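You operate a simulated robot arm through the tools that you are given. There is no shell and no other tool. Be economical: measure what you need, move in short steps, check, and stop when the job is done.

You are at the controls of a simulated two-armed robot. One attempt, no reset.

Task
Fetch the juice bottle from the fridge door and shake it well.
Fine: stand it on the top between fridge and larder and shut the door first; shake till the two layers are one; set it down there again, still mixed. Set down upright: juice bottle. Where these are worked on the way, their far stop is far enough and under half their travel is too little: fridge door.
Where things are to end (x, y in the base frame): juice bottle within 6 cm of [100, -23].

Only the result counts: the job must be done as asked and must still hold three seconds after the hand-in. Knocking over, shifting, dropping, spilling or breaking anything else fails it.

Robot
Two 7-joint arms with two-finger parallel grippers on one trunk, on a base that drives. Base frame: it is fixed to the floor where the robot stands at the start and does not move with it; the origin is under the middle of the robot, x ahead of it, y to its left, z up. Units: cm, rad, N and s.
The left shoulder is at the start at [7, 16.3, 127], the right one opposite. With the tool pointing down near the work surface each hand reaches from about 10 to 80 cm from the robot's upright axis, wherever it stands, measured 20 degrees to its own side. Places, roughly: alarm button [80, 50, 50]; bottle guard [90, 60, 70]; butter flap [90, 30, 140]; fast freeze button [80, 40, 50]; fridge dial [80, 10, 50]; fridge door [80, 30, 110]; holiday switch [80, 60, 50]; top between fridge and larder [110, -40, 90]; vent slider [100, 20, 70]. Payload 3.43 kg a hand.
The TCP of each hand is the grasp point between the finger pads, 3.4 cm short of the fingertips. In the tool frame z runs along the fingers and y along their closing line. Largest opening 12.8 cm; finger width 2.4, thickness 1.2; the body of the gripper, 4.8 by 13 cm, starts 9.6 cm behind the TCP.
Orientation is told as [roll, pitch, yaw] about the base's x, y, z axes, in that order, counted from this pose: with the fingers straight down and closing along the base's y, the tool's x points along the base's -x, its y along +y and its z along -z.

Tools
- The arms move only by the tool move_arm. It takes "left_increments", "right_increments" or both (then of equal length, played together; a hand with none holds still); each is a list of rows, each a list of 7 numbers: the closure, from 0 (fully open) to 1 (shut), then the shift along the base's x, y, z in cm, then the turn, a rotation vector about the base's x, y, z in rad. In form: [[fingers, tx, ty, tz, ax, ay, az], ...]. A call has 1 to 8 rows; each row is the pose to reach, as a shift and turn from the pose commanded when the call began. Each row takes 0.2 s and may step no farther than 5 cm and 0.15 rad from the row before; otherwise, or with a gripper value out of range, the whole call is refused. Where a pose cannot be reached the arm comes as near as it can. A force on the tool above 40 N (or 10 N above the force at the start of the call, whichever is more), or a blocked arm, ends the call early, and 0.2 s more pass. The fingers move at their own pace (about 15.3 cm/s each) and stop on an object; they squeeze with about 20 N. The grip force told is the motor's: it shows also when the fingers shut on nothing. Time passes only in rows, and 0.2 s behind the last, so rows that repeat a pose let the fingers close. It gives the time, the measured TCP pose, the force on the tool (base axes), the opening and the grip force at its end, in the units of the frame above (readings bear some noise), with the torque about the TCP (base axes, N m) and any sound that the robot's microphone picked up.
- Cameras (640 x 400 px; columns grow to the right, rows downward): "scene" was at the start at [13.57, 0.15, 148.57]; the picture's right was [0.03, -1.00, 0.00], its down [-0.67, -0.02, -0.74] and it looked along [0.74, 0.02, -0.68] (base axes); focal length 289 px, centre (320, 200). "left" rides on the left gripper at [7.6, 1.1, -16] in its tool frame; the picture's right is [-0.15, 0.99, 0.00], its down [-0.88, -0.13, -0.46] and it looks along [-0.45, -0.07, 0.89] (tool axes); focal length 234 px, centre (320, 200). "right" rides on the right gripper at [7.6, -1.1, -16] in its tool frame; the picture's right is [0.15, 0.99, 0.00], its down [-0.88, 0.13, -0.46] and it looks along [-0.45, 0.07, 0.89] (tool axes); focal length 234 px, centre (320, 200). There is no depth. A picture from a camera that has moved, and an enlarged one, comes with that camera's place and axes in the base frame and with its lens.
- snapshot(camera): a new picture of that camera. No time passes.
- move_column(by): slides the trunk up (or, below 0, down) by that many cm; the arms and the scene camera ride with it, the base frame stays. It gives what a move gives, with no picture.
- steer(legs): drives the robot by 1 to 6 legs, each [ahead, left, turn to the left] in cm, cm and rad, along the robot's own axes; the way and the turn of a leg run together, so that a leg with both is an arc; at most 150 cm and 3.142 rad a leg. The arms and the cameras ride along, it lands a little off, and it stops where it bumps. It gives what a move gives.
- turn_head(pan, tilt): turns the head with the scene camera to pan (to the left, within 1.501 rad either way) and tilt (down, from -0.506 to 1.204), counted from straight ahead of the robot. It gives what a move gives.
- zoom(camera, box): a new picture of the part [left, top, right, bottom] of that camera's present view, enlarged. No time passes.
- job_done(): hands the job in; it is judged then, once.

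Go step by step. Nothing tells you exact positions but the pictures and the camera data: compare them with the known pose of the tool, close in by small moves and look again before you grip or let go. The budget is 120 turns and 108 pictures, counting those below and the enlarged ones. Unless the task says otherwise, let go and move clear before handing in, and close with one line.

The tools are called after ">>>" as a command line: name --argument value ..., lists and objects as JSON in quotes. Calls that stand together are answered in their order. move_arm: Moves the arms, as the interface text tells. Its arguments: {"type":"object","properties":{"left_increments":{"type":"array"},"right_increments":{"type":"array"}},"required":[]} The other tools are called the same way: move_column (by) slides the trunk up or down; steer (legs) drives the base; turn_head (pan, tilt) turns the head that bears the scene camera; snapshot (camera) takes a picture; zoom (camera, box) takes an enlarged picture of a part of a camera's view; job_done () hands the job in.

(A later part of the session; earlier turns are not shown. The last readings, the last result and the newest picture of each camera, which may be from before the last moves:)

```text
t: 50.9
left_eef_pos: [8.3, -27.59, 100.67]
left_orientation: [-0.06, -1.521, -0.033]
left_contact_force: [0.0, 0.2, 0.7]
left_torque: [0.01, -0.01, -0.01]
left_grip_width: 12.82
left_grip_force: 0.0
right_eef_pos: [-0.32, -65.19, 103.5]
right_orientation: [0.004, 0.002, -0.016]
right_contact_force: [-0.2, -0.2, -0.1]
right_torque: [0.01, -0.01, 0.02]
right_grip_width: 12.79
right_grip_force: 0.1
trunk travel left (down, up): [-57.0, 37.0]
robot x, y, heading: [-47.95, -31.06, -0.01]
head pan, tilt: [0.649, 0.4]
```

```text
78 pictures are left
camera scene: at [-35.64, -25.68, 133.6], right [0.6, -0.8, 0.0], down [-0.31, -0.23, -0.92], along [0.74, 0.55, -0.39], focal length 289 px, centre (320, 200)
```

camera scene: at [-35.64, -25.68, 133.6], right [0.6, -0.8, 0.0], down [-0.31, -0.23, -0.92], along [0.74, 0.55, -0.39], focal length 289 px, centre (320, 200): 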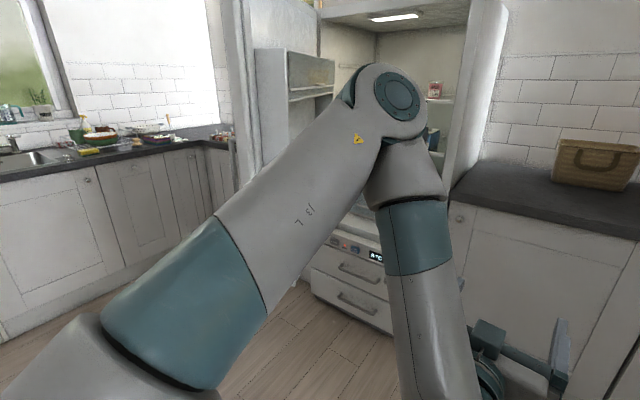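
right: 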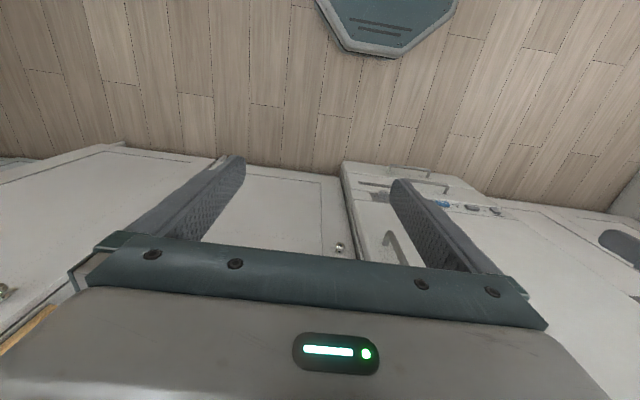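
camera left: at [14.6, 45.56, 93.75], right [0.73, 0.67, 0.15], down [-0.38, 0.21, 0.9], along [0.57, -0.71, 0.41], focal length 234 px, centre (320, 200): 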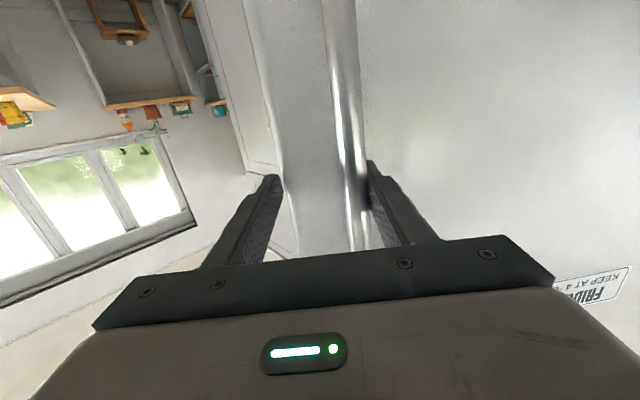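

My left arm blocks the view. I'll turn the robot to face the inside of the door.

>>> steer --legs '[[28, -9, 0], [0, 0, 0.9]]'

>>> turn_head --pan 0.0 --tilt 0.45

>>> snapshot --camera "scene"

```text
t: 55.2
left_eef_pos: [11.38, 6.3, 100.63]
left_orientation: [-0.063, -1.52, 0.87]
left_contact_force: [-0.5, -0.6, 1.0]
left_torque: [-0.03, -0.02, -0.03]
left_grip_width: 12.8
left_grip_force: 0.1
right_eef_pos: [35.7, -23.63, 103.51]
right_orientation: [0.004, 0.0, 0.889]
right_contact_force: [0.5, 0.6, -0.1]
right_torque: [0.01, 0.03, 0.01]
right_grip_width: 12.79
right_grip_force: 0.0
trunk travel left (down, up): [-57.0, 37.0]
robot x, y, heading: [-20.84, -39.91, 0.894]
head pan, tilt: [0.649, 0.4]
```

```text
t: 56.2
left_eef_pos: [11.43, 6.35, 100.57]
left_orientation: [-0.058, -1.52, 0.867]
left_contact_force: [-0.8, 0.2, -0.1]
left_torque: [0.0, 0.04, 0.0]
left_grip_width: 12.78
left_grip_force: 0.1
right_eef_pos: [35.69, -23.6, 103.54]
right_orientation: [0.003, 0.001, 0.891]
right_contact_force: [-0.6, 0.8, 0.5]
right_torque: [0.02, -0.01, 0.01]
right_grip_width: 12.82
right_grip_force: 0.1
trunk travel left (down, up): [-57.0, 37.0]
robot x, y, heading: [-21.04, -40.42, 0.897]
head pan, tilt: [0.0, 0.45]
```

```text
77 pictures are left
camera scene: at [-11.73, -29.29, 133.14], right [0.78, -0.62, 0.0], down [-0.27, -0.34, -0.9], along [0.56, 0.7, -0.44], focal length 289 px, centre (320, 200)
```

scene: 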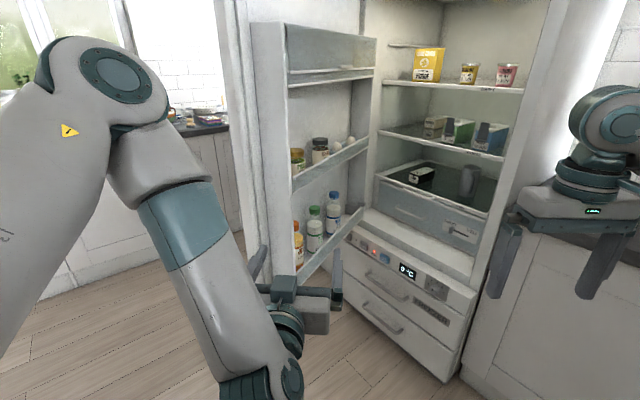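

Now the door's bottle rack shows, with jars above it. I'll zoom in on the bottles.

>>> zoom --camera "scene" --box '[230, 110, 400, 290]'

```text
2.22 times, centred on (315, 200) of scene
camera zoom: at [-11.73, -29.29, 133.14], right [0.78, -0.62, 0.0], down [-0.27, -0.34, -0.9], along [0.56, 0.7, -0.44], focal length 643 px, centre (331, 200)
```

zoom: 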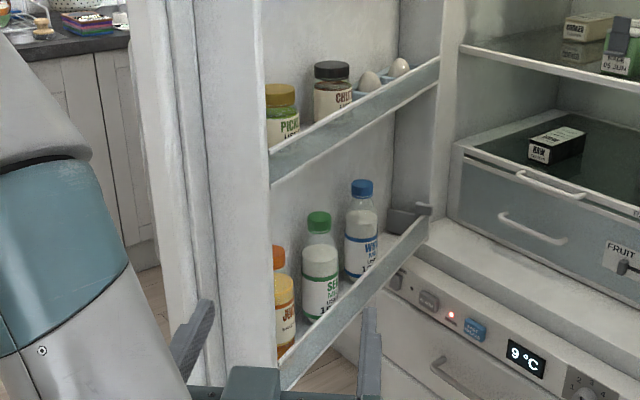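

The juice bottle (orange cap) stands at the free end of the door's low rack, roughly at (32, 38), cap at z≈85, with a front rail at about z 71. I'll tuck the right arm in, turn to face +y and slide across in front of it.

>>> move_arm --right_increments '[[0, -2, 1.6, 0, 0, 0, 0], [0, -4, 3.2, 0, 0, 0, 0], [0, -6, 4.8, 0, 0, 0, 0], [0, -8, 6.4, 0, 0, 0, 0]]'

>>> steer --legs '[[0, 0, 0.675], [0, -52, 0]]'

>>> snapshot --camera "left"

>>> snapshot --camera "scene"

```text
t: 57.2
left_eef_pos: [11.35, 6.49, 100.56]
left_orientation: [-0.071, -1.52, 0.883]
left_contact_force: [0.1, 0.3, 0.6]
left_torque: [0.0, 0.0, -0.01]
left_grip_width: 12.8
left_grip_force: 0.1
right_eef_pos: [27.66, -17.08, 103.38]
right_orientation: [0.002, 0.002, 0.888]
right_contact_force: [0.7, -0.5, 1.0]
right_torque: [-0.04, -0.01, 0.0]
right_grip_width: 12.8
right_grip_force: 0.0
trunk travel left (down, up): [-57.0, 37.0]
robot x, y, heading: [-20.99, -39.73, 0.893]
head pan, tilt: [0.0, 0.45]
```

```text
t: 62.0
left_eef_pos: [22.55, 16.01, 101.05]
left_orientation: [-0.316, -1.524, 1.826]
left_contact_force: [0.9, 0.7, 0.5]
left_torque: [0.03, -0.01, -0.04]
left_grip_width: 12.8
left_grip_force: 0.0
right_eef_pos: [49.51, 8.41, 103.8]
right_orientation: [-0.008, 0.002, 1.605]
right_contact_force: [-0.2, 0.7, -0.1]
right_torque: [-0.02, 0.0, -0.03]
right_grip_width: 12.8
right_grip_force: 0.1
trunk travel left (down, up): [-57.0, 37.0]
robot x, y, heading: [28.87, -40.11, 1.595]
head pan, tilt: [0.0, 0.45]
stopped in leg 2: the robot was blocked; the commanded pose is now the measured one
```

```text
75 pictures are left
camera left: at [20.54, -0.2, 94.03], right [-0.99, 0.07, 0.13], down [0.09, -0.42, 0.9], along [0.12, 0.9, 0.41], focal length 234 px, centre (320, 200)
```

left: 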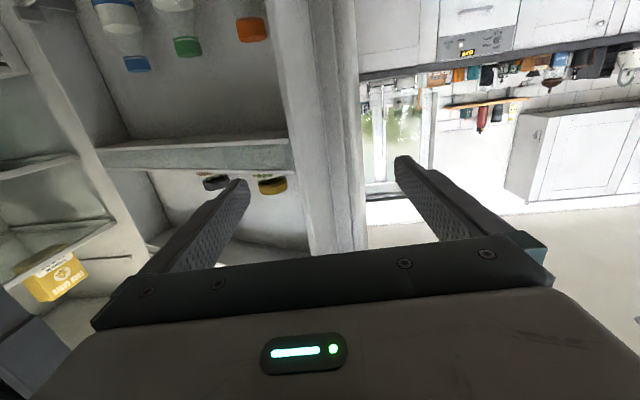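

```text
74 pictures are left
camera scene: at [27.42, -26.52, 133.31], right [1.0, 0.02, 0.01], down [0.02, -0.43, -0.9], along [-0.02, 0.9, -0.43], focal length 289 px, centre (320, 200)
```

scene: 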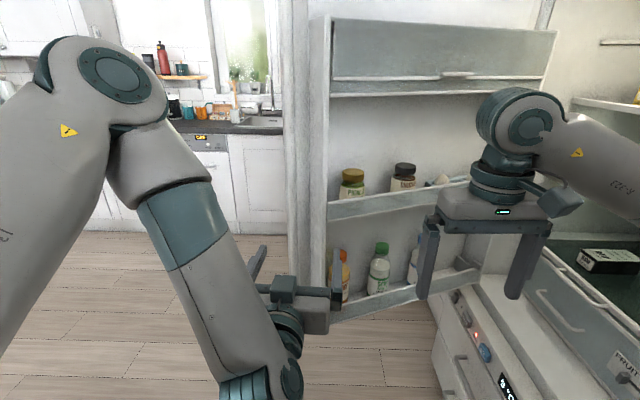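

The robot was blocked on its right. Both cameras put the juice cap at about (32.7, 41, 84.5). I'll see what is blocking.

>>> turn_head --pan -1.0 --tilt 0.6

>>> snapshot --camera "scene"

```text
t: 63.3
left_eef_pos: [22.51, 16.14, 100.82]
left_orientation: [-0.368, -1.521, 1.876]
left_contact_force: [0.3, 0.0, 0.4]
left_torque: [0.04, -0.01, 0.03]
left_grip_width: 12.78
left_grip_force: 0.1
right_eef_pos: [49.57, 8.66, 103.65]
right_orientation: [-0.012, 0.004, 1.598]
right_contact_force: [0.5, 0.4, 0.5]
right_torque: [0.02, -0.02, 0.02]
right_grip_width: 12.79
right_grip_force: 0.0
trunk travel left (down, up): [-57.0, 37.0]
robot x, y, heading: [28.99, -40.29, 1.589]
head pan, tilt: [-1.0, 0.6]
```

```text
73 pictures are left
camera scene: at [34.77, -30.52, 131.93], right [0.56, -0.83, 0.0], down [-0.46, -0.31, -0.83], along [0.69, 0.46, -0.55], focal length 289 px, centre (320, 200)
```

scene: 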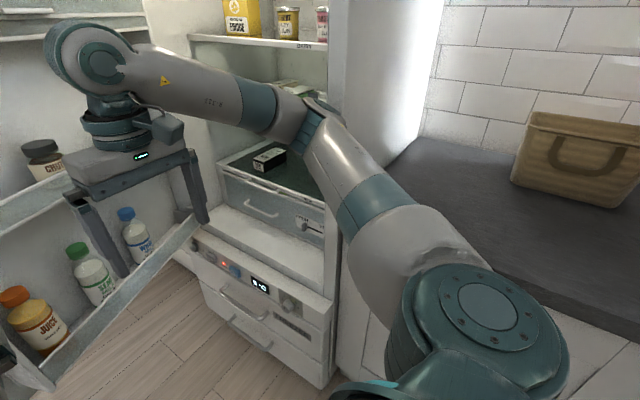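

The right elbow touches the fridge's front corner; nothing else is touched. I'll back off a little and draw the right hand back so its elbow clears, then slide across again.

>>> steer --legs '[[0, 4, 0]]'

>>> move_arm --right_increments '[[0, -1, -4, 0, 0, 0, 0], [0, -1, -8, 0, 0, 0, 0], [0, -1, -12, 0, 0, 0, 0], [0, -1, -16, 0, 0, 0, 0], [0, -1, -19, 0, 0, 0, 0]]'

>>> steer --legs '[[0, -12, 0]]'

>>> turn_head --pan 0 --tilt 0.6

>>> snapshot --camera "scene"

```text
t: 64.2
left_eef_pos: [20.17, 16.71, 100.57]
left_orientation: [-0.021, -1.518, 1.527]
left_contact_force: [0.4, -0.3, -1.0]
left_torque: [0.03, -0.01, 0.0]
left_grip_width: 12.79
left_grip_force: 0.1
right_eef_pos: [47.33, 9.01, 103.01]
right_orientation: [0.005, 0.008, 1.595]
right_contact_force: [-0.5, 0.4, -0.8]
right_torque: [0.03, 0.04, 0.0]
right_grip_width: 12.79
right_grip_force: 0.0
trunk travel left (down, up): [-57.0, 37.0]
robot x, y, heading: [25.01, -40.11, 1.591]
head pan, tilt: [-1.0, 0.6]
```

```text
t: 65.4
left_eef_pos: [19.91, 16.54, 100.6]
left_orientation: [-0.067, -1.52, 1.574]
left_contact_force: [-0.9, 0.0, 0.3]
left_torque: [-0.02, 0.01, -0.02]
left_grip_width: 12.81
left_grip_force: 0.1
right_eef_pos: [46.0, -8.36, 104.51]
right_orientation: [0.001, 0.012, 1.594]
right_contact_force: [0.0, -0.4, -0.6]
right_torque: [-0.01, -0.02, 0.0]
right_grip_width: 12.77
right_grip_force: 0.1
right hand out of reach, approached as far as the arm can: row 5
trunk travel left (down, up): [-57.0, 37.0]
robot x, y, heading: [25.11, -39.8, 1.591]
head pan, tilt: [-1.0, 0.6]
```

```text
t: 66.6
left_eef_pos: [28.85, 17.63, 99.89]
left_orientation: [-0.209, -1.508, 1.812]
left_contact_force: [-2.7, -3.0, -0.8]
left_torque: [0.15, -0.03, -0.23]
left_grip_width: 12.81
left_grip_force: 0.0
right_eef_pos: [56.83, -4.63, 104.12]
right_orientation: [-0.005, 0.026, 1.703]
right_contact_force: [1.9, 2.1, 0.0]
right_torque: [-0.09, 0.18, 0.0]
right_grip_width: 12.82
right_grip_force: 0.1
trunk travel left (down, up): [-57.0, 37.0]
robot x, y, heading: [40.62, -38.98, 1.693]
head pan, tilt: [-1.0, 0.6]
```

```text
t: 67.9
left_eef_pos: [28.74, 17.17, 100.43]
left_orientation: [-0.173, -1.516, 1.784]
left_contact_force: [-0.4, -0.1, 0.1]
left_torque: [0.0, -0.01, 0.05]
left_grip_width: 12.79
left_grip_force: 0.1
right_eef_pos: [56.86, -5.01, 104.38]
right_orientation: [-0.004, 0.018, 1.715]
right_contact_force: [-0.6, -0.3, -0.3]
right_torque: [0.05, -0.01, 0.02]
right_grip_width: 12.8
right_grip_force: 0.1
trunk travel left (down, up): [-57.0, 37.0]
robot x, y, heading: [40.52, -38.89, 1.694]
head pan, tilt: [0.0, 0.6]
```

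```text
72 pictures are left
camera scene: at [37.92, -23.99, 131.64], right [0.99, 0.12, 0.01], down [0.08, -0.57, -0.82], along [-0.1, 0.81, -0.57], focal length 289 px, centre (320, 200)
```

scene: 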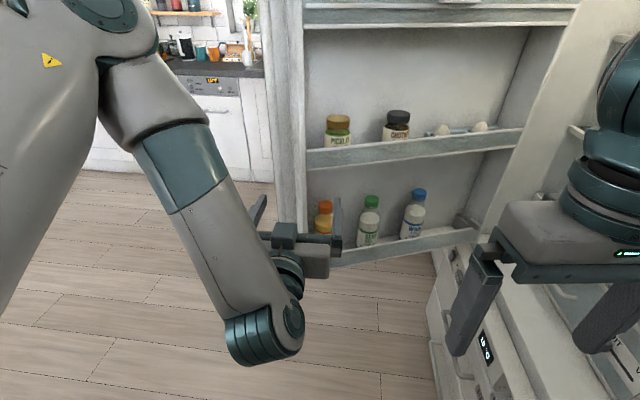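

The bottles stand undisturbed and the juice cap is near (31.8, 39, 85). I'll bring the left hand down to bottle height, still about 20 cm short of it.

>>> move_arm --left_increments '[[0, 0.5, 0, -3, 0, 0, 0], [0, 1, 0, -6, 0, 0, 0], [0, 1.5, 0, -9, 0, 0, 0], [0, 2, 0, -12, 0, 0, 0], [0, 2.5, 0, -15, 0, 0, 0], [0, 2.8, 0, -18, 0, 0, 0], [0, 3, 0, -21, 0, 0, 0], [0, 3, 0, -22, 0, 0, 0]]'

>>> snapshot --camera "left"

>>> snapshot --camera "scene"

```text
t: 69.7
left_eef_pos: [35.69, 19.24, 82.79]
left_orientation: [-0.153, -1.51, 1.77]
left_contact_force: [-0.4, 0.8, -0.8]
left_torque: [0.02, 0.01, 0.01]
left_grip_width: 12.81
left_grip_force: 0.1
left hand out of reach, approached as far as the arm can: row 3, 4, 5, 6, 7, 8
right_eef_pos: [56.82, -5.04, 104.47]
right_orientation: [-0.004, 0.02, 1.713]
right_contact_force: [0.0, -0.6, 0.8]
right_torque: [-0.04, 0.0, 0.0]
right_grip_width: 12.79
right_grip_force: 0.1
trunk travel left (down, up): [-57.0, 37.0]
robot x, y, heading: [40.55, -38.8, 1.691]
head pan, tilt: [0.0, 0.6]
```

```text
71 pictures are left
camera left: at [35.42, 2.79, 76.05], right [-0.99, -0.03, 0.14], down [0.14, -0.4, 0.91], along [0.02, 0.92, 0.4], focal length 234 px, centre (320, 200)
```

left: 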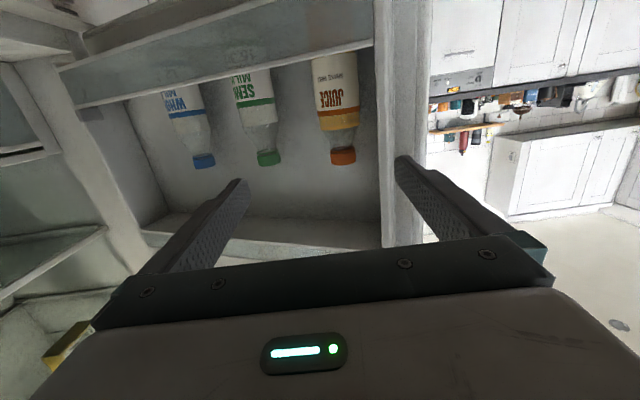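

```text
70 pictures are left
camera scene: at [37.83, -24.04, 131.61], right [0.99, 0.12, 0.01], down [0.08, -0.57, -0.82], along [-0.1, 0.81, -0.57], focal length 289 px, centre (320, 200)
```

scene: 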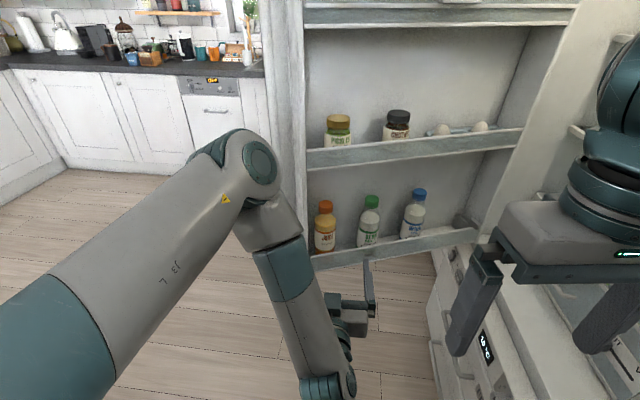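

Good view: cap top at (31.5, 39.2, 86.3), body about 7 cm wide below z≈78, end wall about 2.8 cm to its left. I'll align the hand with the door's normal, close it part way, and lower and advance a bit.

>>> move_arm --left_increments '[[0.15, 0, 1, -1.5, 0, 0, 0.1], [0.33, -0.3, 2.5, -3, 0, 0, 0.2], [0.33, -0.5, 4, -4.5, 0, 0, 0.2], [0.33, -0.9, 6, -5.5, 0, 0, 0.2], [0.33, -0.9, 6, -5.5, 0, 0, 0.2]]'

>>> snapshot --camera "left"

```text
t: 70.9
left_eef_pos: [34.71, 25.48, 77.12]
left_orientation: [-0.13, -1.513, 1.943]
left_contact_force: [-0.5, 0.1, 0.5]
left_torque: [-0.01, -0.01, -0.03]
left_grip_width: 8.58
left_grip_force: 0.0
right_eef_pos: [56.86, -5.07, 104.31]
right_orientation: [-0.005, 0.019, 1.713]
right_contact_force: [-0.2, 0.1, 0.0]
right_torque: [0.02, -0.01, -0.03]
right_grip_width: 12.8
right_grip_force: 0.1
trunk travel left (down, up): [-57.0, 37.0]
robot x, y, heading: [40.45, -39.12, 1.696]
head pan, tilt: [0.0, 0.6]
```

```text
69 pictures are left
camera left: at [37.58, 9.12, 70.36], right [-0.96, -0.23, 0.14], down [0.22, -0.36, 0.91], along [-0.15, 0.9, 0.4], focal length 234 px, centre (320, 200)
```

left: 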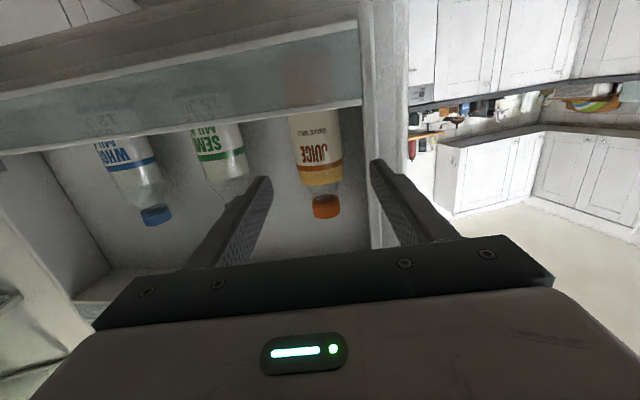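

The juice bottle is about 0.6 cm to the right of my line and the end wall is close on the left. I'll shift right slightly, narrow to 8 cm, advance 5 cm and look again.

>>> move_arm --left_increments '[[0.375, 0.6, 0.15, 0, 0, 0, 0], [0.375, 0, 2.6, 0, 0, 0, 0], [0.375, -0.6, 5, 0, 0, 0, 0], [0.375, -0.6, 5, 0, 0, 0, 0]]'

>>> snapshot --camera "left"

>>> zoom --camera "scene" --box '[240, 160, 440, 300]'

```text
t: 71.9
left_eef_pos: [34.05, 30.16, 77.0]
left_orientation: [-0.137, -1.514, 1.947]
left_contact_force: [0.0, 0.7, 0.1]
left_torque: [0.03, -0.01, 0.01]
left_grip_width: 8.02
left_grip_force: 0.0
right_eef_pos: [56.88, -5.06, 104.36]
right_orientation: [-0.002, 0.018, 1.714]
right_contact_force: [-0.4, 0.2, -0.1]
right_torque: [0.03, -0.01, 0.02]
right_grip_width: 12.81
right_grip_force: 0.1
trunk travel left (down, up): [-57.0, 37.0]
robot x, y, heading: [40.69, -38.67, 1.693]
head pan, tilt: [0.0, 0.6]
```

```text
68 pictures are left
camera left: at [36.95, 13.94, 70.22], right [-0.96, -0.23, 0.14], down [0.22, -0.37, 0.91], along [-0.15, 0.9, 0.4], focal length 234 px, centre (320, 200)
```

left: 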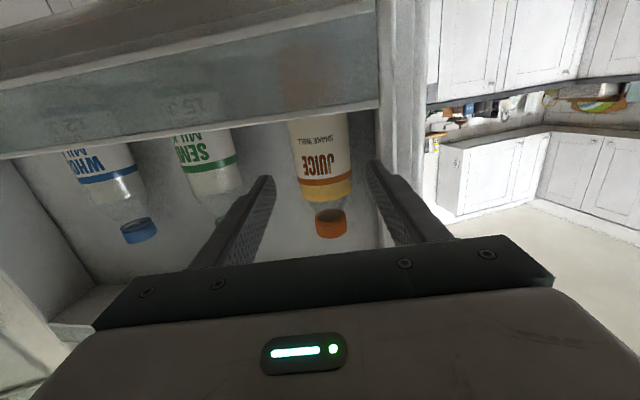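

```text
2.86 times, centred on (340, 230) of scene
camera zoom: at [37.81, -24.03, 131.61], right [0.99, 0.12, 0.01], down [0.08, -0.57, -0.82], along [-0.1, 0.81, -0.57], focal length 827 px, centre (263, 114)
```

zoom: 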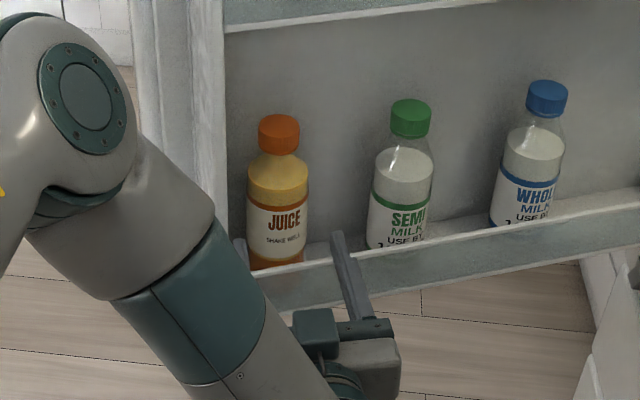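

I'm aligned, with about 9 cm to go. I'll advance 8.4 cm and close on the bottle.

>>> move_arm --left_increments '[[0.375, -0.6, 2.5, 0, 0, 0, 0], [0.375, -1.2, 5, 0, 0, 0, 0], [0.375, -1.7, 7, 0, 0, 0, 0], [0.375, -1.95, 8.15, 0, 0, 0, 0], [0.375, -1.95, 8.15, 0, 0, 0, 0], [0.7, -1.95, 8.15, 0, 0, 0, 0], [1, -1.95, 8.15, 0, 0, 0, 0], [1, -1.95, 8.15, 0, 0, 0, 0]]'

>>> zoom --camera "scene" --box '[240, 160, 440, 300]'

>>> snapshot --camera "left"

```text
t: 73.7
left_eef_pos: [32.19, 38.24, 77.04]
left_orientation: [-0.116, -1.508, 1.931]
left_contact_force: [-0.6, -0.2, -0.4]
left_torque: [-0.13, 0.03, 0.03]
left_grip_width: 5.74
left_grip_force: 20.4
right_eef_pos: [56.83, -5.18, 104.42]
right_orientation: [-0.005, 0.017, 1.714]
right_contact_force: [-0.2, -0.8, 0.6]
right_torque: [-0.02, 0.02, 0.01]
right_grip_width: 12.77
right_grip_force: 0.1
trunk travel left (down, up): [-57.0, 37.0]
robot x, y, heading: [40.17, -38.83, 1.688]
head pan, tilt: [0.0, 0.6]
```

```text
2.86 times, centred on (340, 230) of scene
camera zoom: at [37.81, -24.04, 131.61], right [0.99, 0.12, 0.01], down [0.08, -0.57, -0.82], along [-0.1, 0.81, -0.57], focal length 827 px, centre (263, 114)
```

zoom: 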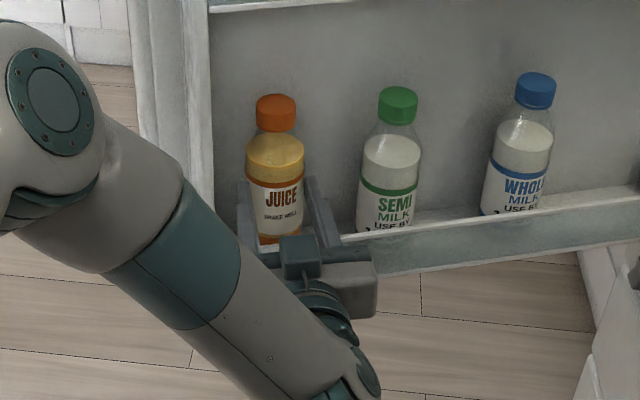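

```text
65 pictures are left
camera left: at [35.08, 22.03, 70.31], right [-0.96, -0.23, 0.14], down [0.22, -0.36, 0.91], along [-0.16, 0.9, 0.39], focal length 234 px, centre (320, 200)
```

left: 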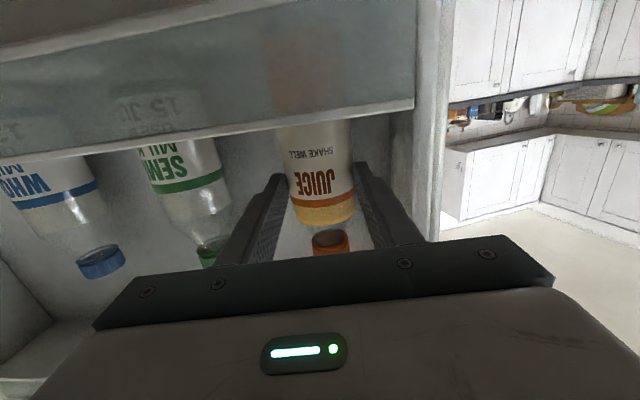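

The bottle is gripped, 5.7 cm wide. I'll lift it 9.5 cm and check the rail and the upper rack.

>>> move_arm --left_increments '[[1, 0, 0, 1.5, 0, 0, 0], [1, 0, 0, 3.5, 0, 0, 0], [1, 0, 0, 5.5, 0, 0, 0], [1, 0, 0, 7.5, 0, 0, 0], [1, 0, 0, 9.5, 0, 0, 0], [1, 0, 0, 9.5, 0, 0, 0]]'

>>> snapshot --camera "scene"

>>> snapshot --camera "left"

```text
t: 75.1
left_eef_pos: [32.06, 38.36, 86.38]
left_orientation: [-0.136, -1.516, 1.945]
left_contact_force: [0.2, -0.1, -4.9]
left_torque: [-0.21, -0.05, -0.02]
left_grip_width: 5.72
left_grip_force: 20.1
right_eef_pos: [56.79, -5.06, 104.34]
right_orientation: [-0.003, 0.018, 1.714]
right_contact_force: [0.1, -0.3, -0.2]
right_torque: [0.0, -0.01, -0.03]
right_grip_width: 12.79
right_grip_force: 0.1
trunk travel left (down, up): [-57.0, 37.0]
robot x, y, heading: [40.22, -38.83, 1.693]
head pan, tilt: [0.0, 0.6]
```

```text
64 pictures are left
camera scene: at [37.8, -24.03, 131.61], right [0.99, 0.12, 0.01], down [0.08, -0.57, -0.82], along [-0.1, 0.81, -0.57], focal length 289 px, centre (320, 200)
```

scene: 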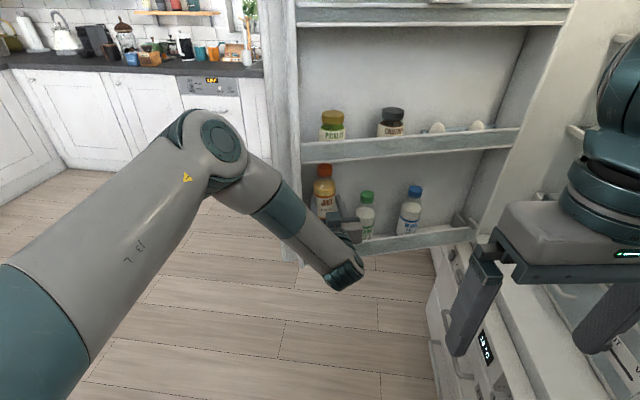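

```text
63 pictures are left
camera left: at [34.84, 22.2, 79.65], right [-0.96, -0.23, 0.14], down [0.22, -0.37, 0.91], along [-0.15, 0.9, 0.4], focal length 234 px, centre (320, 200)
```

left: 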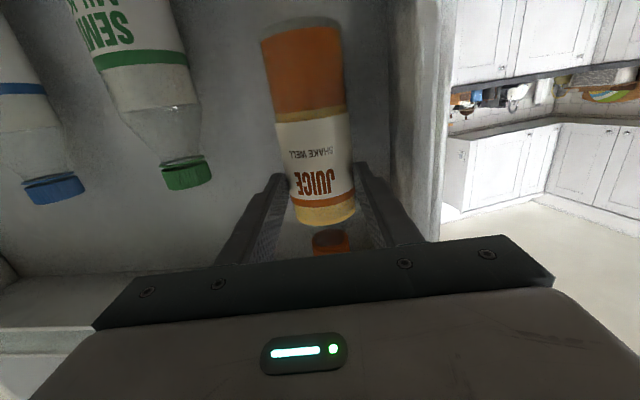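

The bottle's base is at z≈76, clear of the rail, and the neighbours are untouched. I'll draw it straight out of the rack.

>>> move_arm --left_increments '[[1, 0.6, -2.4, 0.3, 0, 0, 0], [1, 1.2, -4.9, 0.6, 0, 0, 0], [1, 1.8, -7.5, 1, 0, 0, 0], [1, 2.4, -10.5, 1, 0, 0, 0], [1, 3, -13.5, 1, 0, 0, 0], [1, 3.6, -16.5, 1, 0, 0, 0], [1, 4, -18, 1, 0, 0, 0]]'

>>> snapshot --camera "scene"

```text
t: 76.7
left_eef_pos: [36.04, 20.44, 87.45]
left_orientation: [-0.147, -1.515, 1.957]
left_contact_force: [-0.3, -0.6, -5.1]
left_torque: [-0.21, -0.06, 0.0]
left_grip_width: 5.7
left_grip_force: 19.8
right_eef_pos: [56.79, -5.13, 104.39]
right_orientation: [-0.002, 0.02, 1.714]
right_contact_force: [0.2, 0.1, 0.6]
right_torque: [-0.01, -0.01, -0.03]
right_grip_width: 12.8
right_grip_force: 0.0
trunk travel left (down, up): [-57.0, 37.0]
robot x, y, heading: [40.68, -39.06, 1.691]
head pan, tilt: [0.0, 0.6]
```

```text
62 pictures are left
camera scene: at [37.8, -24.04, 131.62], right [0.99, 0.12, 0.01], down [0.08, -0.57, -0.82], along [-0.1, 0.81, -0.57], focal length 289 px, centre (320, 200)
```

scene: 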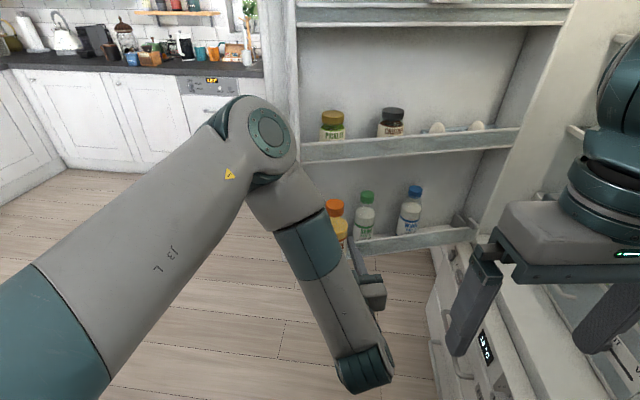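

The bottle is clear of the door. I'll move back away from the fridge, turn to face the counter, and look.

>>> steer --legs '[[14, 74, 0], [0, 0, -1.69]]'

>>> turn_head --pan -0.05 --tilt 0.4

>>> snapshot --camera "scene"

```text
t: 84.8
left_eef_pos: [23.89, -37.22, 88.23]
left_orientation: [-0.024, -1.526, 0.131]
left_contact_force: [0.9, 0.1, -5.3]
left_torque: [-0.01, 0.23, 0.04]
left_grip_width: 5.62
left_grip_force: 20.1
right_eef_pos: [-4.24, -54.59, 104.57]
right_orientation: [0.005, 0.008, 0.005]
right_contact_force: [0.3, -0.5, 0.5]
right_torque: [0.02, -0.02, -0.01]
right_grip_width: 12.81
right_grip_force: 0.1
trunk travel left (down, up): [-57.0, 37.0]
robot x, y, heading: [-34.97, -33.48, -0.007]
head pan, tilt: [0.0, 0.6]
```

```text
t: 85.5
left_eef_pos: [23.88, -37.2, 87.97]
left_orientation: [-0.026, -1.525, 0.132]
left_contact_force: [-0.3, 0.0, -5.1]
left_torque: [-0.01, 0.22, 0.01]
left_grip_width: 5.61
left_grip_force: 20.5
right_eef_pos: [-4.49, -54.62, 104.63]
right_orientation: [0.006, 0.009, 0.004]
right_contact_force: [-0.6, -0.4, 0.2]
right_torque: [-0.02, -0.01, 0.0]
right_grip_width: 12.8
right_grip_force: 0.0
trunk travel left (down, up): [-57.0, 37.0]
robot x, y, heading: [-35.05, -32.93, -0.006]
head pan, tilt: [-0.051, 0.4]
```

```text
61 pictures are left
camera scene: at [-20.25, -33.72, 133.59], right [-0.06, -1.0, 0.0], down [-0.39, 0.02, -0.92], along [0.92, -0.05, -0.39], focal length 289 px, centre (320, 200)
```

scene: 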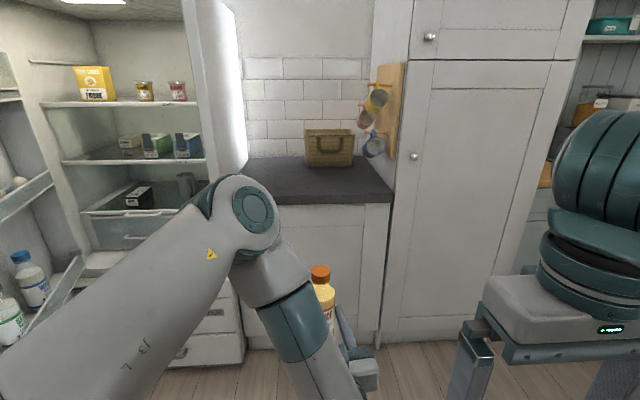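

The counter top is at z≈90 with its front edge near x≈80, and the basket is well behind the target. I'll raise the trunk so the bottle's base is above the counter, then drive up.

>>> move_column --by 18

>>> steer --legs '[[0, 14, 0], [62, 0, 0]]'

>>> turn_head --pan -0.05 --tilt 0.6

>>> snapshot --camera "scene"

>>> snapshot --camera "left"

```text
t: 87.5
left_eef_pos: [23.81, -37.13, 106.05]
left_orientation: [-0.025, -1.527, 0.131]
left_contact_force: [0.2, 0.1, -5.2]
left_torque: [-0.03, 0.22, -0.01]
left_grip_width: 5.61
left_grip_force: 20.0
right_eef_pos: [-4.36, -54.62, 122.61]
right_orientation: [0.005, 0.01, 0.006]
right_contact_force: [-0.2, 0.2, -0.3]
right_torque: [-0.03, 0.0, 0.01]
right_grip_width: 12.81
right_grip_force: 0.0
trunk travel left (down, up): [-75.0, 19.0]
robot x, y, heading: [-34.72, -33.29, -0.006]
head pan, tilt: [-0.051, 0.4]
```

```text
t: 92.0
left_eef_pos: [86.02, -22.86, 106.19]
left_orientation: [-0.029, -1.524, 0.143]
left_contact_force: [-0.3, 0.9, -5.0]
left_torque: [-0.06, 0.22, -0.02]
left_grip_width: 5.61
left_grip_force: 19.0
right_eef_pos: [58.01, -40.46, 122.6]
right_orientation: [0.004, 0.008, 0.015]
right_contact_force: [1.6, -0.2, 0.1]
right_torque: [-0.02, 0.0, 0.01]
right_grip_width: 12.82
right_grip_force: 0.1
trunk travel left (down, up): [-75.0, 19.0]
robot x, y, heading: [27.27, -18.84, -0.001]
head pan, tilt: [-0.051, 0.4]
```

```text
t: 92.7
left_eef_pos: [86.02, -22.73, 106.12]
left_orientation: [-0.022, -1.525, 0.139]
left_contact_force: [0.8, 0.1, -5.3]
left_torque: [-0.04, 0.22, 0.0]
left_grip_width: 5.59
left_grip_force: 20.0
right_eef_pos: [58.0, -40.46, 122.54]
right_orientation: [0.004, 0.007, 0.014]
right_contact_force: [0.4, 0.8, -0.4]
right_torque: [0.01, 0.02, 0.01]
right_grip_width: 12.79
right_grip_force: 0.0
trunk travel left (down, up): [-75.0, 19.0]
robot x, y, heading: [27.52, -19.15, 0.004]
head pan, tilt: [-0.051, 0.6]
```

```text
60 pictures are left
camera scene: at [41.49, -19.71, 149.77], right [-0.05, -1.0, 0.0], down [-0.56, 0.03, -0.82], along [0.82, -0.04, -0.57], focal length 289 px, centre (320, 200)
```

scene: 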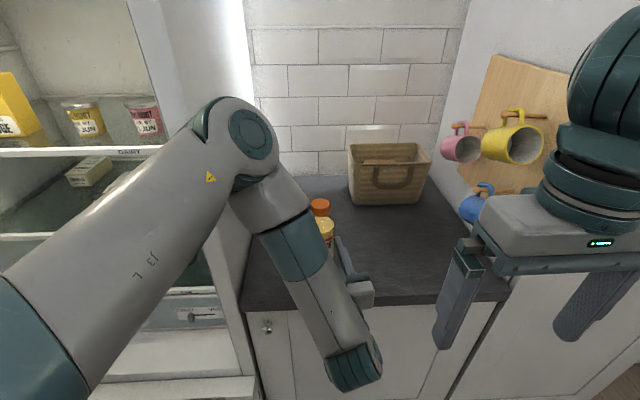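

```text
59 pictures are left
camera left: at [69.76, -23.55, 99.15], right [-0.11, 0.98, 0.15], down [-0.4, -0.18, 0.9], along [0.91, 0.04, 0.41], focal length 234 px, centre (320, 200)
```

left: 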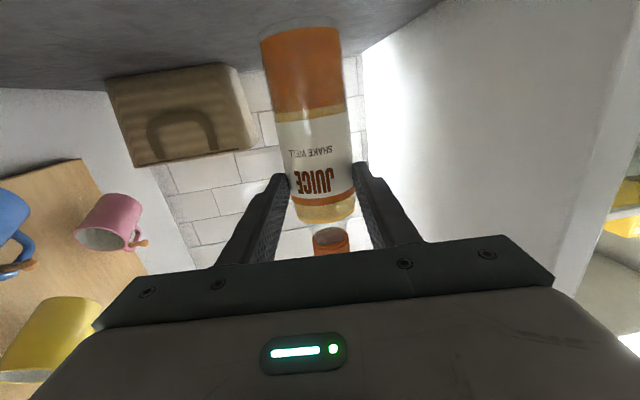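

The bottle is upright over the counter's front. I'll reach 12.5 cm farther in, then lower in steps and watch the force.

>>> move_arm --left_increments '[[1, 3, 0, 0, 0, 0, 0], [1, 6, 0, 0, 0, 0, 0], [1, 9, 0, 0, 0, 0, 0], [1, 12.5, -0.5, 0, 0, 0, 0], [1, 12.5, -0.5, -1.5, 0, 0, 0], [1, 12.5, -0.5, -3, 0, 0, 0], [1, 12.5, -0.5, -4, 0, 0, 0]]'

>>> snapshot --camera "left"

>>> snapshot --camera "scene"

```text
t: 94.3
left_eef_pos: [98.42, -23.18, 102.41]
left_orientation: [-0.039, -1.53, 0.156]
left_contact_force: [2.8, 0.5, 1.7]
left_torque: [0.06, -0.23, -0.04]
left_grip_width: 5.58
left_grip_force: 20.1
right_eef_pos: [57.81, -40.44, 122.6]
right_orientation: [0.006, 0.007, 0.015]
right_contact_force: [0.3, -0.5, 0.0]
right_torque: [-0.01, -0.01, -0.02]
right_grip_width: 12.8
right_grip_force: 0.0
trunk travel left (down, up): [-75.0, 19.0]
robot x, y, heading: [27.36, -19.28, -0.001]
head pan, tilt: [-0.051, 0.6]
```

```text
58 pictures are left
camera left: at [82.16, -24.05, 95.39], right [-0.11, 0.98, 0.14], down [-0.4, -0.18, 0.9], along [0.91, 0.04, 0.41], focal length 234 px, centre (320, 200)
```

left: 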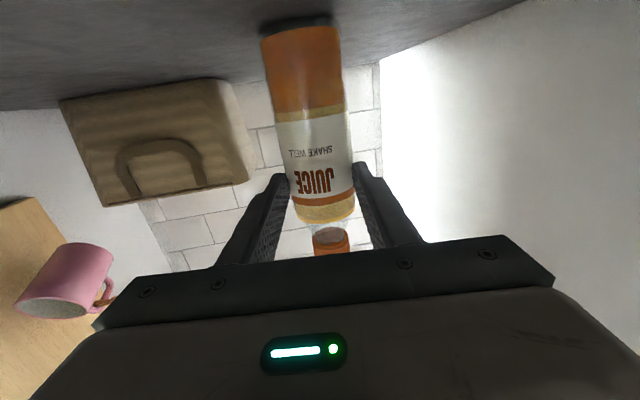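

```text
57 pictures are left
camera scene: at [41.33, -19.7, 149.81], right [-0.05, -1.0, 0.0], down [-0.56, 0.03, -0.83], along [0.82, -0.04, -0.56], focal length 289 px, centre (320, 200)
```

scene: 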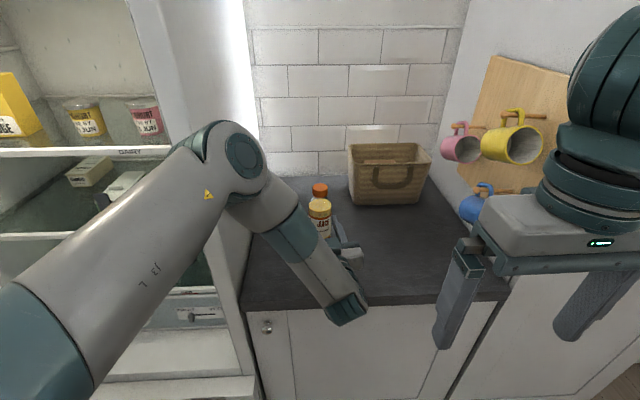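

The force shows the bottle resting on the counter. I'll open the fingers and pull straight back.

>>> move_arm --left_increments '[[0.9, 0, 0, -0.1, 0, 0, 0], [0.45, 0, 0, -0.1, 0, 0, 0], [0.3, 0, 0, -0.1, 0, 0, 0], [0.2, 0, 0, -0.1, 0, 0, 0], [0.2, -3, -0.3, 0, 0, 0, 0], [0.2, -7, -0.8, 0, 0, 0, 0], [0.2, -11, -1.2, 0.5, 0, 0, 0], [0.2, -15, -1.6, 1, 0, 0, 0]]'

>>> snapshot --camera "scene"

>>> snapshot --camera "left"

```text
t: 96.1
left_eef_pos: [83.82, -24.73, 103.38]
left_orientation: [-0.019, -1.524, 0.134]
left_contact_force: [-0.4, 0.6, 0.1]
left_torque: [0.0, -0.01, -0.05]
left_grip_width: 10.26
left_grip_force: 0.1
left hand out of reach, approached as far as the arm can: row 8
right_eef_pos: [57.8, -40.56, 122.71]
right_orientation: [0.007, 0.007, 0.015]
right_contact_force: [-1.2, 0.8, -0.3]
right_torque: [-0.01, -0.03, 0.02]
right_grip_width: 12.81
right_grip_force: 0.2
trunk travel left (down, up): [-75.0, 19.0]
robot x, y, heading: [27.39, -19.29, 0.002]
head pan, tilt: [-0.051, 0.6]
```

```text
56 pictures are left
camera scene: at [41.27, -19.75, 149.79], right [-0.05, -1.0, 0.0], down [-0.56, 0.03, -0.83], along [0.82, -0.04, -0.56], focal length 289 px, centre (320, 200)
```

scene: 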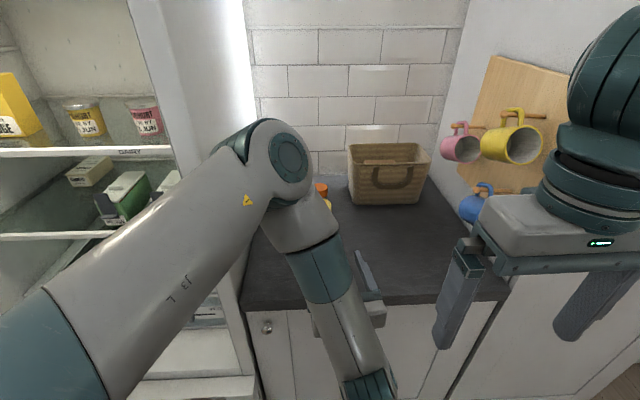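

```text
55 pictures are left
camera left: at [67.51, -25.61, 96.44], right [-0.11, 0.98, 0.15], down [-0.4, -0.18, 0.9], along [0.91, 0.04, 0.41], focal length 234 px, centre (320, 200)
```

left: 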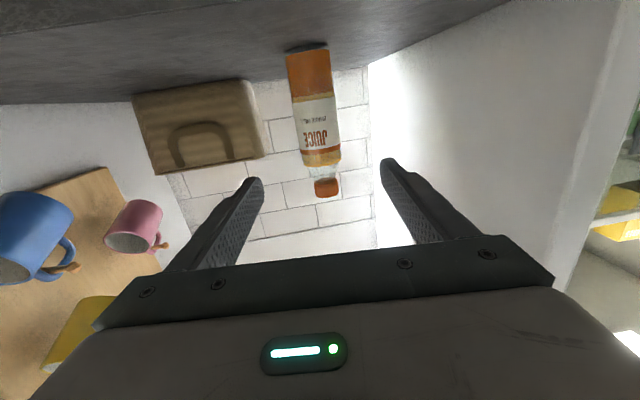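

The bottle stands upright near (99.5, −23). Next I shut the door: I'll close the fingers, raise the trunk so the hand clears the handle's top, back off and go round to the door's outer side.

>>> steer --legs '[[-92, 0, 0], [0, 86, 0]]'

>>> move_column --by 19

>>> move_arm --left_increments '[[0.6, 0, 0, 1, 0, 0, 0], [1, 0, 0, 2, 0, 0, 0], [1, 0, 0, 3, 0, 0, 0], [1, 0, 0, 3, 0, 0, 0]]'

>>> turn_head --pan 0.0 --tilt 0.6

>>> snapshot --camera "scene"

```text
t: 105.0
left_eef_pos: [-8.91, 61.3, 103.3]
left_orientation: [-0.026, -1.523, 0.153]
left_contact_force: [0.3, -0.3, 0.4]
left_torque: [0.0, -0.02, 0.0]
left_grip_width: 10.28
left_grip_force: 0.0
right_eef_pos: [-34.73, 45.28, 122.66]
right_orientation: [0.007, 0.008, 0.03]
right_contact_force: [-0.3, 0.2, -0.4]
right_torque: [-0.01, 0.0, -0.01]
right_grip_width: 12.78
right_grip_force: 0.1
trunk travel left (down, up): [-75.0, 19.0]
robot x, y, heading: [-65.42, 66.63, 0.013]
head pan, tilt: [-0.051, 0.6]
```

```text
t: 107.1
left_eef_pos: [-8.95, 61.33, 122.26]
left_orientation: [-0.026, -1.522, 0.156]
left_contact_force: [0.1, 0.0, 0.0]
left_torque: [0.0, 0.02, 0.03]
left_grip_width: 10.27
left_grip_force: 0.0
right_eef_pos: [-34.68, 45.2, 141.55]
right_orientation: [0.006, 0.009, 0.032]
right_contact_force: [0.0, 0.0, 0.1]
right_torque: [-0.04, -0.02, -0.01]
right_grip_width: 12.8
right_grip_force: 0.0
trunk travel left (down, up): [-94.0, 0.0]
robot x, y, heading: [-65.72, 66.17, 0.017]
head pan, tilt: [-0.051, 0.6]
```

```text
t: 108.1
left_eef_pos: [-8.85, 61.3, 125.42]
left_orientation: [-0.033, -1.521, 0.162]
left_contact_force: [0.2, -0.1, 0.2]
left_torque: [0.04, 0.02, 0.02]
left_grip_width: 0.0
left_grip_force: 20.2
right_eef_pos: [-34.81, 45.27, 141.61]
right_orientation: [0.005, 0.01, 0.029]
right_contact_force: [-0.3, -0.4, -0.4]
right_torque: [0.0, -0.01, -0.03]
right_grip_width: 12.8
right_grip_force: 0.0
trunk travel left (down, up): [-94.0, 0.0]
robot x, y, heading: [-66.13, 66.39, 0.014]
head pan, tilt: [-0.051, 0.6]
```

```text
t: 108.8
left_eef_pos: [-8.92, 61.33, 125.37]
left_orientation: [-0.03, -1.522, 0.159]
left_contact_force: [-0.3, 0.5, 0.0]
left_torque: [0.0, 0.0, 0.01]
left_grip_width: 0.0
left_grip_force: 19.2
right_eef_pos: [-34.65, 45.18, 141.58]
right_orientation: [0.005, 0.009, 0.029]
right_contact_force: [-0.6, 0.0, -0.4]
right_torque: [0.0, -0.03, 0.01]
right_grip_width: 12.82
right_grip_force: 0.0
trunk travel left (down, up): [-94.0, 0.0]
robot x, y, heading: [-65.07, 66.39, 0.017]
head pan, tilt: [0.0, 0.6]
```

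```text
54 pictures are left
camera scene: at [-51.56, 66.2, 168.78], right [0.02, -1.0, 0.0], down [-0.57, -0.01, -0.82], along [0.82, 0.01, -0.57], focal length 289 px, centre (320, 200)
```

scene: 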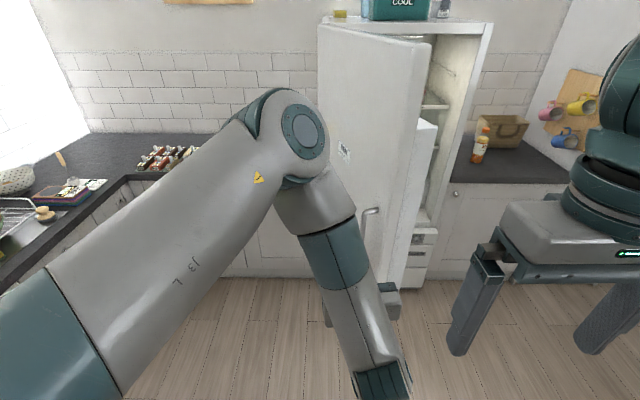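

The door's free end is near (17, 44) and the juice bottle stands on the counter. I'll bring the closed hand alongside the door's outer face.

>>> steer --legs '[[35, 0, -0.017], [0, -10, 0]]'

>>> snapshot --camera "scene"

>>> snapshot --camera "left"

```text
t: 111.8
left_eef_pos: [25.94, 51.33, 125.42]
left_orientation: [-0.125, -1.522, 0.241]
left_contact_force: [0.6, 0.6, 0.5]
left_torque: [0.0, -0.02, 0.0]
left_grip_width: 0.0
left_grip_force: 19.8
right_eef_pos: [-0.13, 35.7, 141.75]
right_orientation: [0.0, 0.009, 0.014]
right_contact_force: [0.5, 0.4, 1.0]
right_torque: [-0.1, 0.02, -0.03]
right_grip_width: 12.81
right_grip_force: 0.2
trunk travel left (down, up): [-94.0, 0.0]
robot x, y, heading: [-30.73, 56.37, 0.003]
head pan, tilt: [0.0, 0.6]
```

```text
53 pictures are left
camera scene: at [-16.61, 57.02, 168.79], right [0.0, -1.0, 0.01], down [-0.56, 0.0, -0.83], along [0.83, 0.0, -0.56], focal length 289 px, centre (320, 200)
```

scene: 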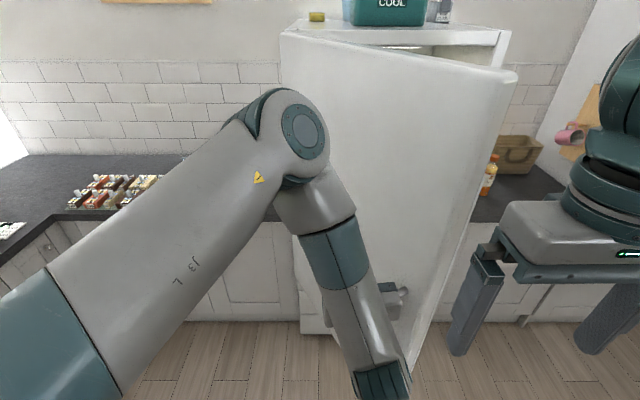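

```text
52 pictures are left
camera left: at [9.64, 50.4, 118.51], right [-0.11, 0.98, 0.14], down [-0.4, -0.17, 0.9], along [0.91, 0.04, 0.41], focal length 234 px, centre (320, 200)
```

left: 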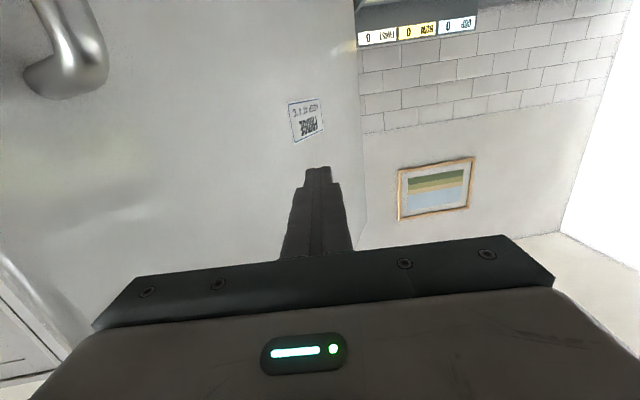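

The hand is just outside the door face. I'll push along the closing arc.

>>> steer --legs '[[6, -15, 0], [8, -10.5, 0], [10, -8, 0], [10, -5, 0]]'

>>> snapshot --camera "scene"

```text
t: 115.8
left_eef_pos: [59.55, 12.51, 125.52]
left_orientation: [-0.055, -1.525, 0.177]
left_contact_force: [-0.2, 0.6, 1.1]
left_torque: [0.05, 0.01, -0.01]
left_grip_width: 0.01
left_grip_force: 20.0
right_eef_pos: [33.51, -3.21, 141.75]
right_orientation: [0.003, 0.003, 0.021]
right_contact_force: [0.1, 0.6, -0.1]
right_torque: [-0.03, -0.07, 0.04]
right_grip_width: 12.79
right_grip_force: 0.1
trunk travel left (down, up): [-94.0, 0.0]
robot x, y, heading: [3.24, 17.77, 0.006]
head pan, tilt: [0.0, 0.6]
```

```text
51 pictures are left
camera scene: at [16.81, 17.96, 168.84], right [0.01, -1.0, 0.0], down [-0.56, 0.0, -0.83], along [0.83, 0.0, -0.56], focal length 289 px, centre (320, 200)
```

scene: 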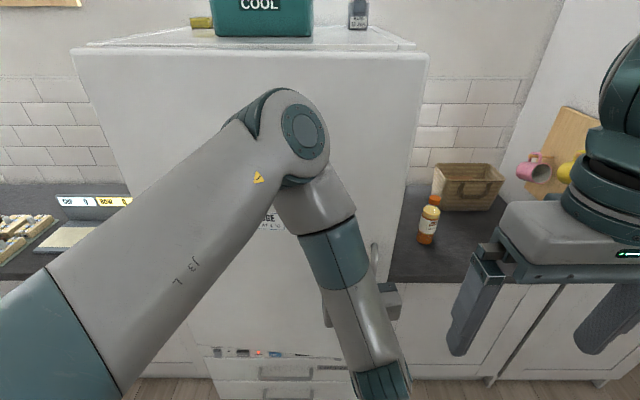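

The door has swung nearly shut. I'll push forward to seat it.

>>> steer --legs '[[12, 1, 0], [8, 0, 0]]'

>>> snapshot --camera "scene"

>>> snapshot --camera "left"

```text
t: 117.6
left_eef_pos: [75.56, 14.11, 125.84]
left_orientation: [0.162, -1.535, -0.038]
left_contact_force: [-29.3, 4.4, 14.8]
left_torque: [-0.12, -0.81, -0.08]
left_grip_width: 0.0
left_grip_force: 19.6
right_eef_pos: [50.49, -1.92, 141.84]
right_orientation: [0.003, 0.002, 0.023]
right_contact_force: [-0.4, 0.0, -0.4]
right_torque: [-0.01, 0.02, -0.01]
right_grip_width: 12.78
right_grip_force: 0.1
trunk travel left (down, up): [-94.0, 0.0]
robot x, y, heading: [20.48, 18.71, 0.008]
head pan, tilt: [0.0, 0.6]
stopped in leg 2: the force on the tool passed its limit at 227 N (the readings are from after the stop); the commanded pose is now the measured one
```

```text
50 pictures are left
camera scene: at [33.67, 19.15, 168.86], right [0.01, -1.0, 0.0], down [-0.56, -0.01, -0.83], along [0.83, 0.01, -0.56], focal length 289 px, centre (320, 200)
```

scene: 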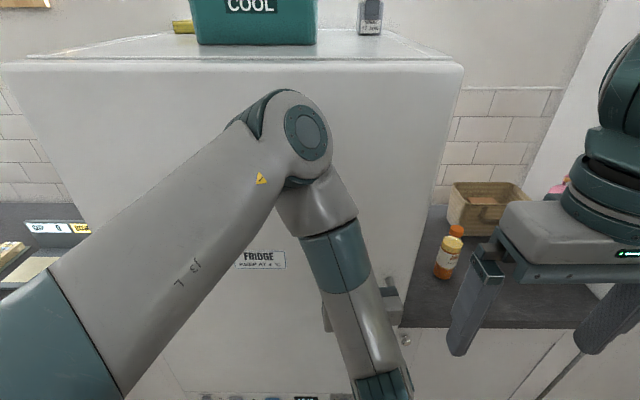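

```text
49 pictures are left
camera left: at [59.28, 13.1, 118.85], right [-0.12, 0.98, 0.15], down [-0.4, -0.19, 0.9], along [0.91, 0.04, 0.42], focal length 234 px, centre (320, 200)
```

left: 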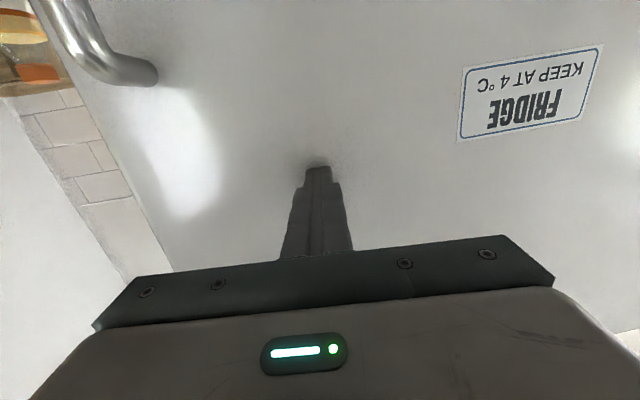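

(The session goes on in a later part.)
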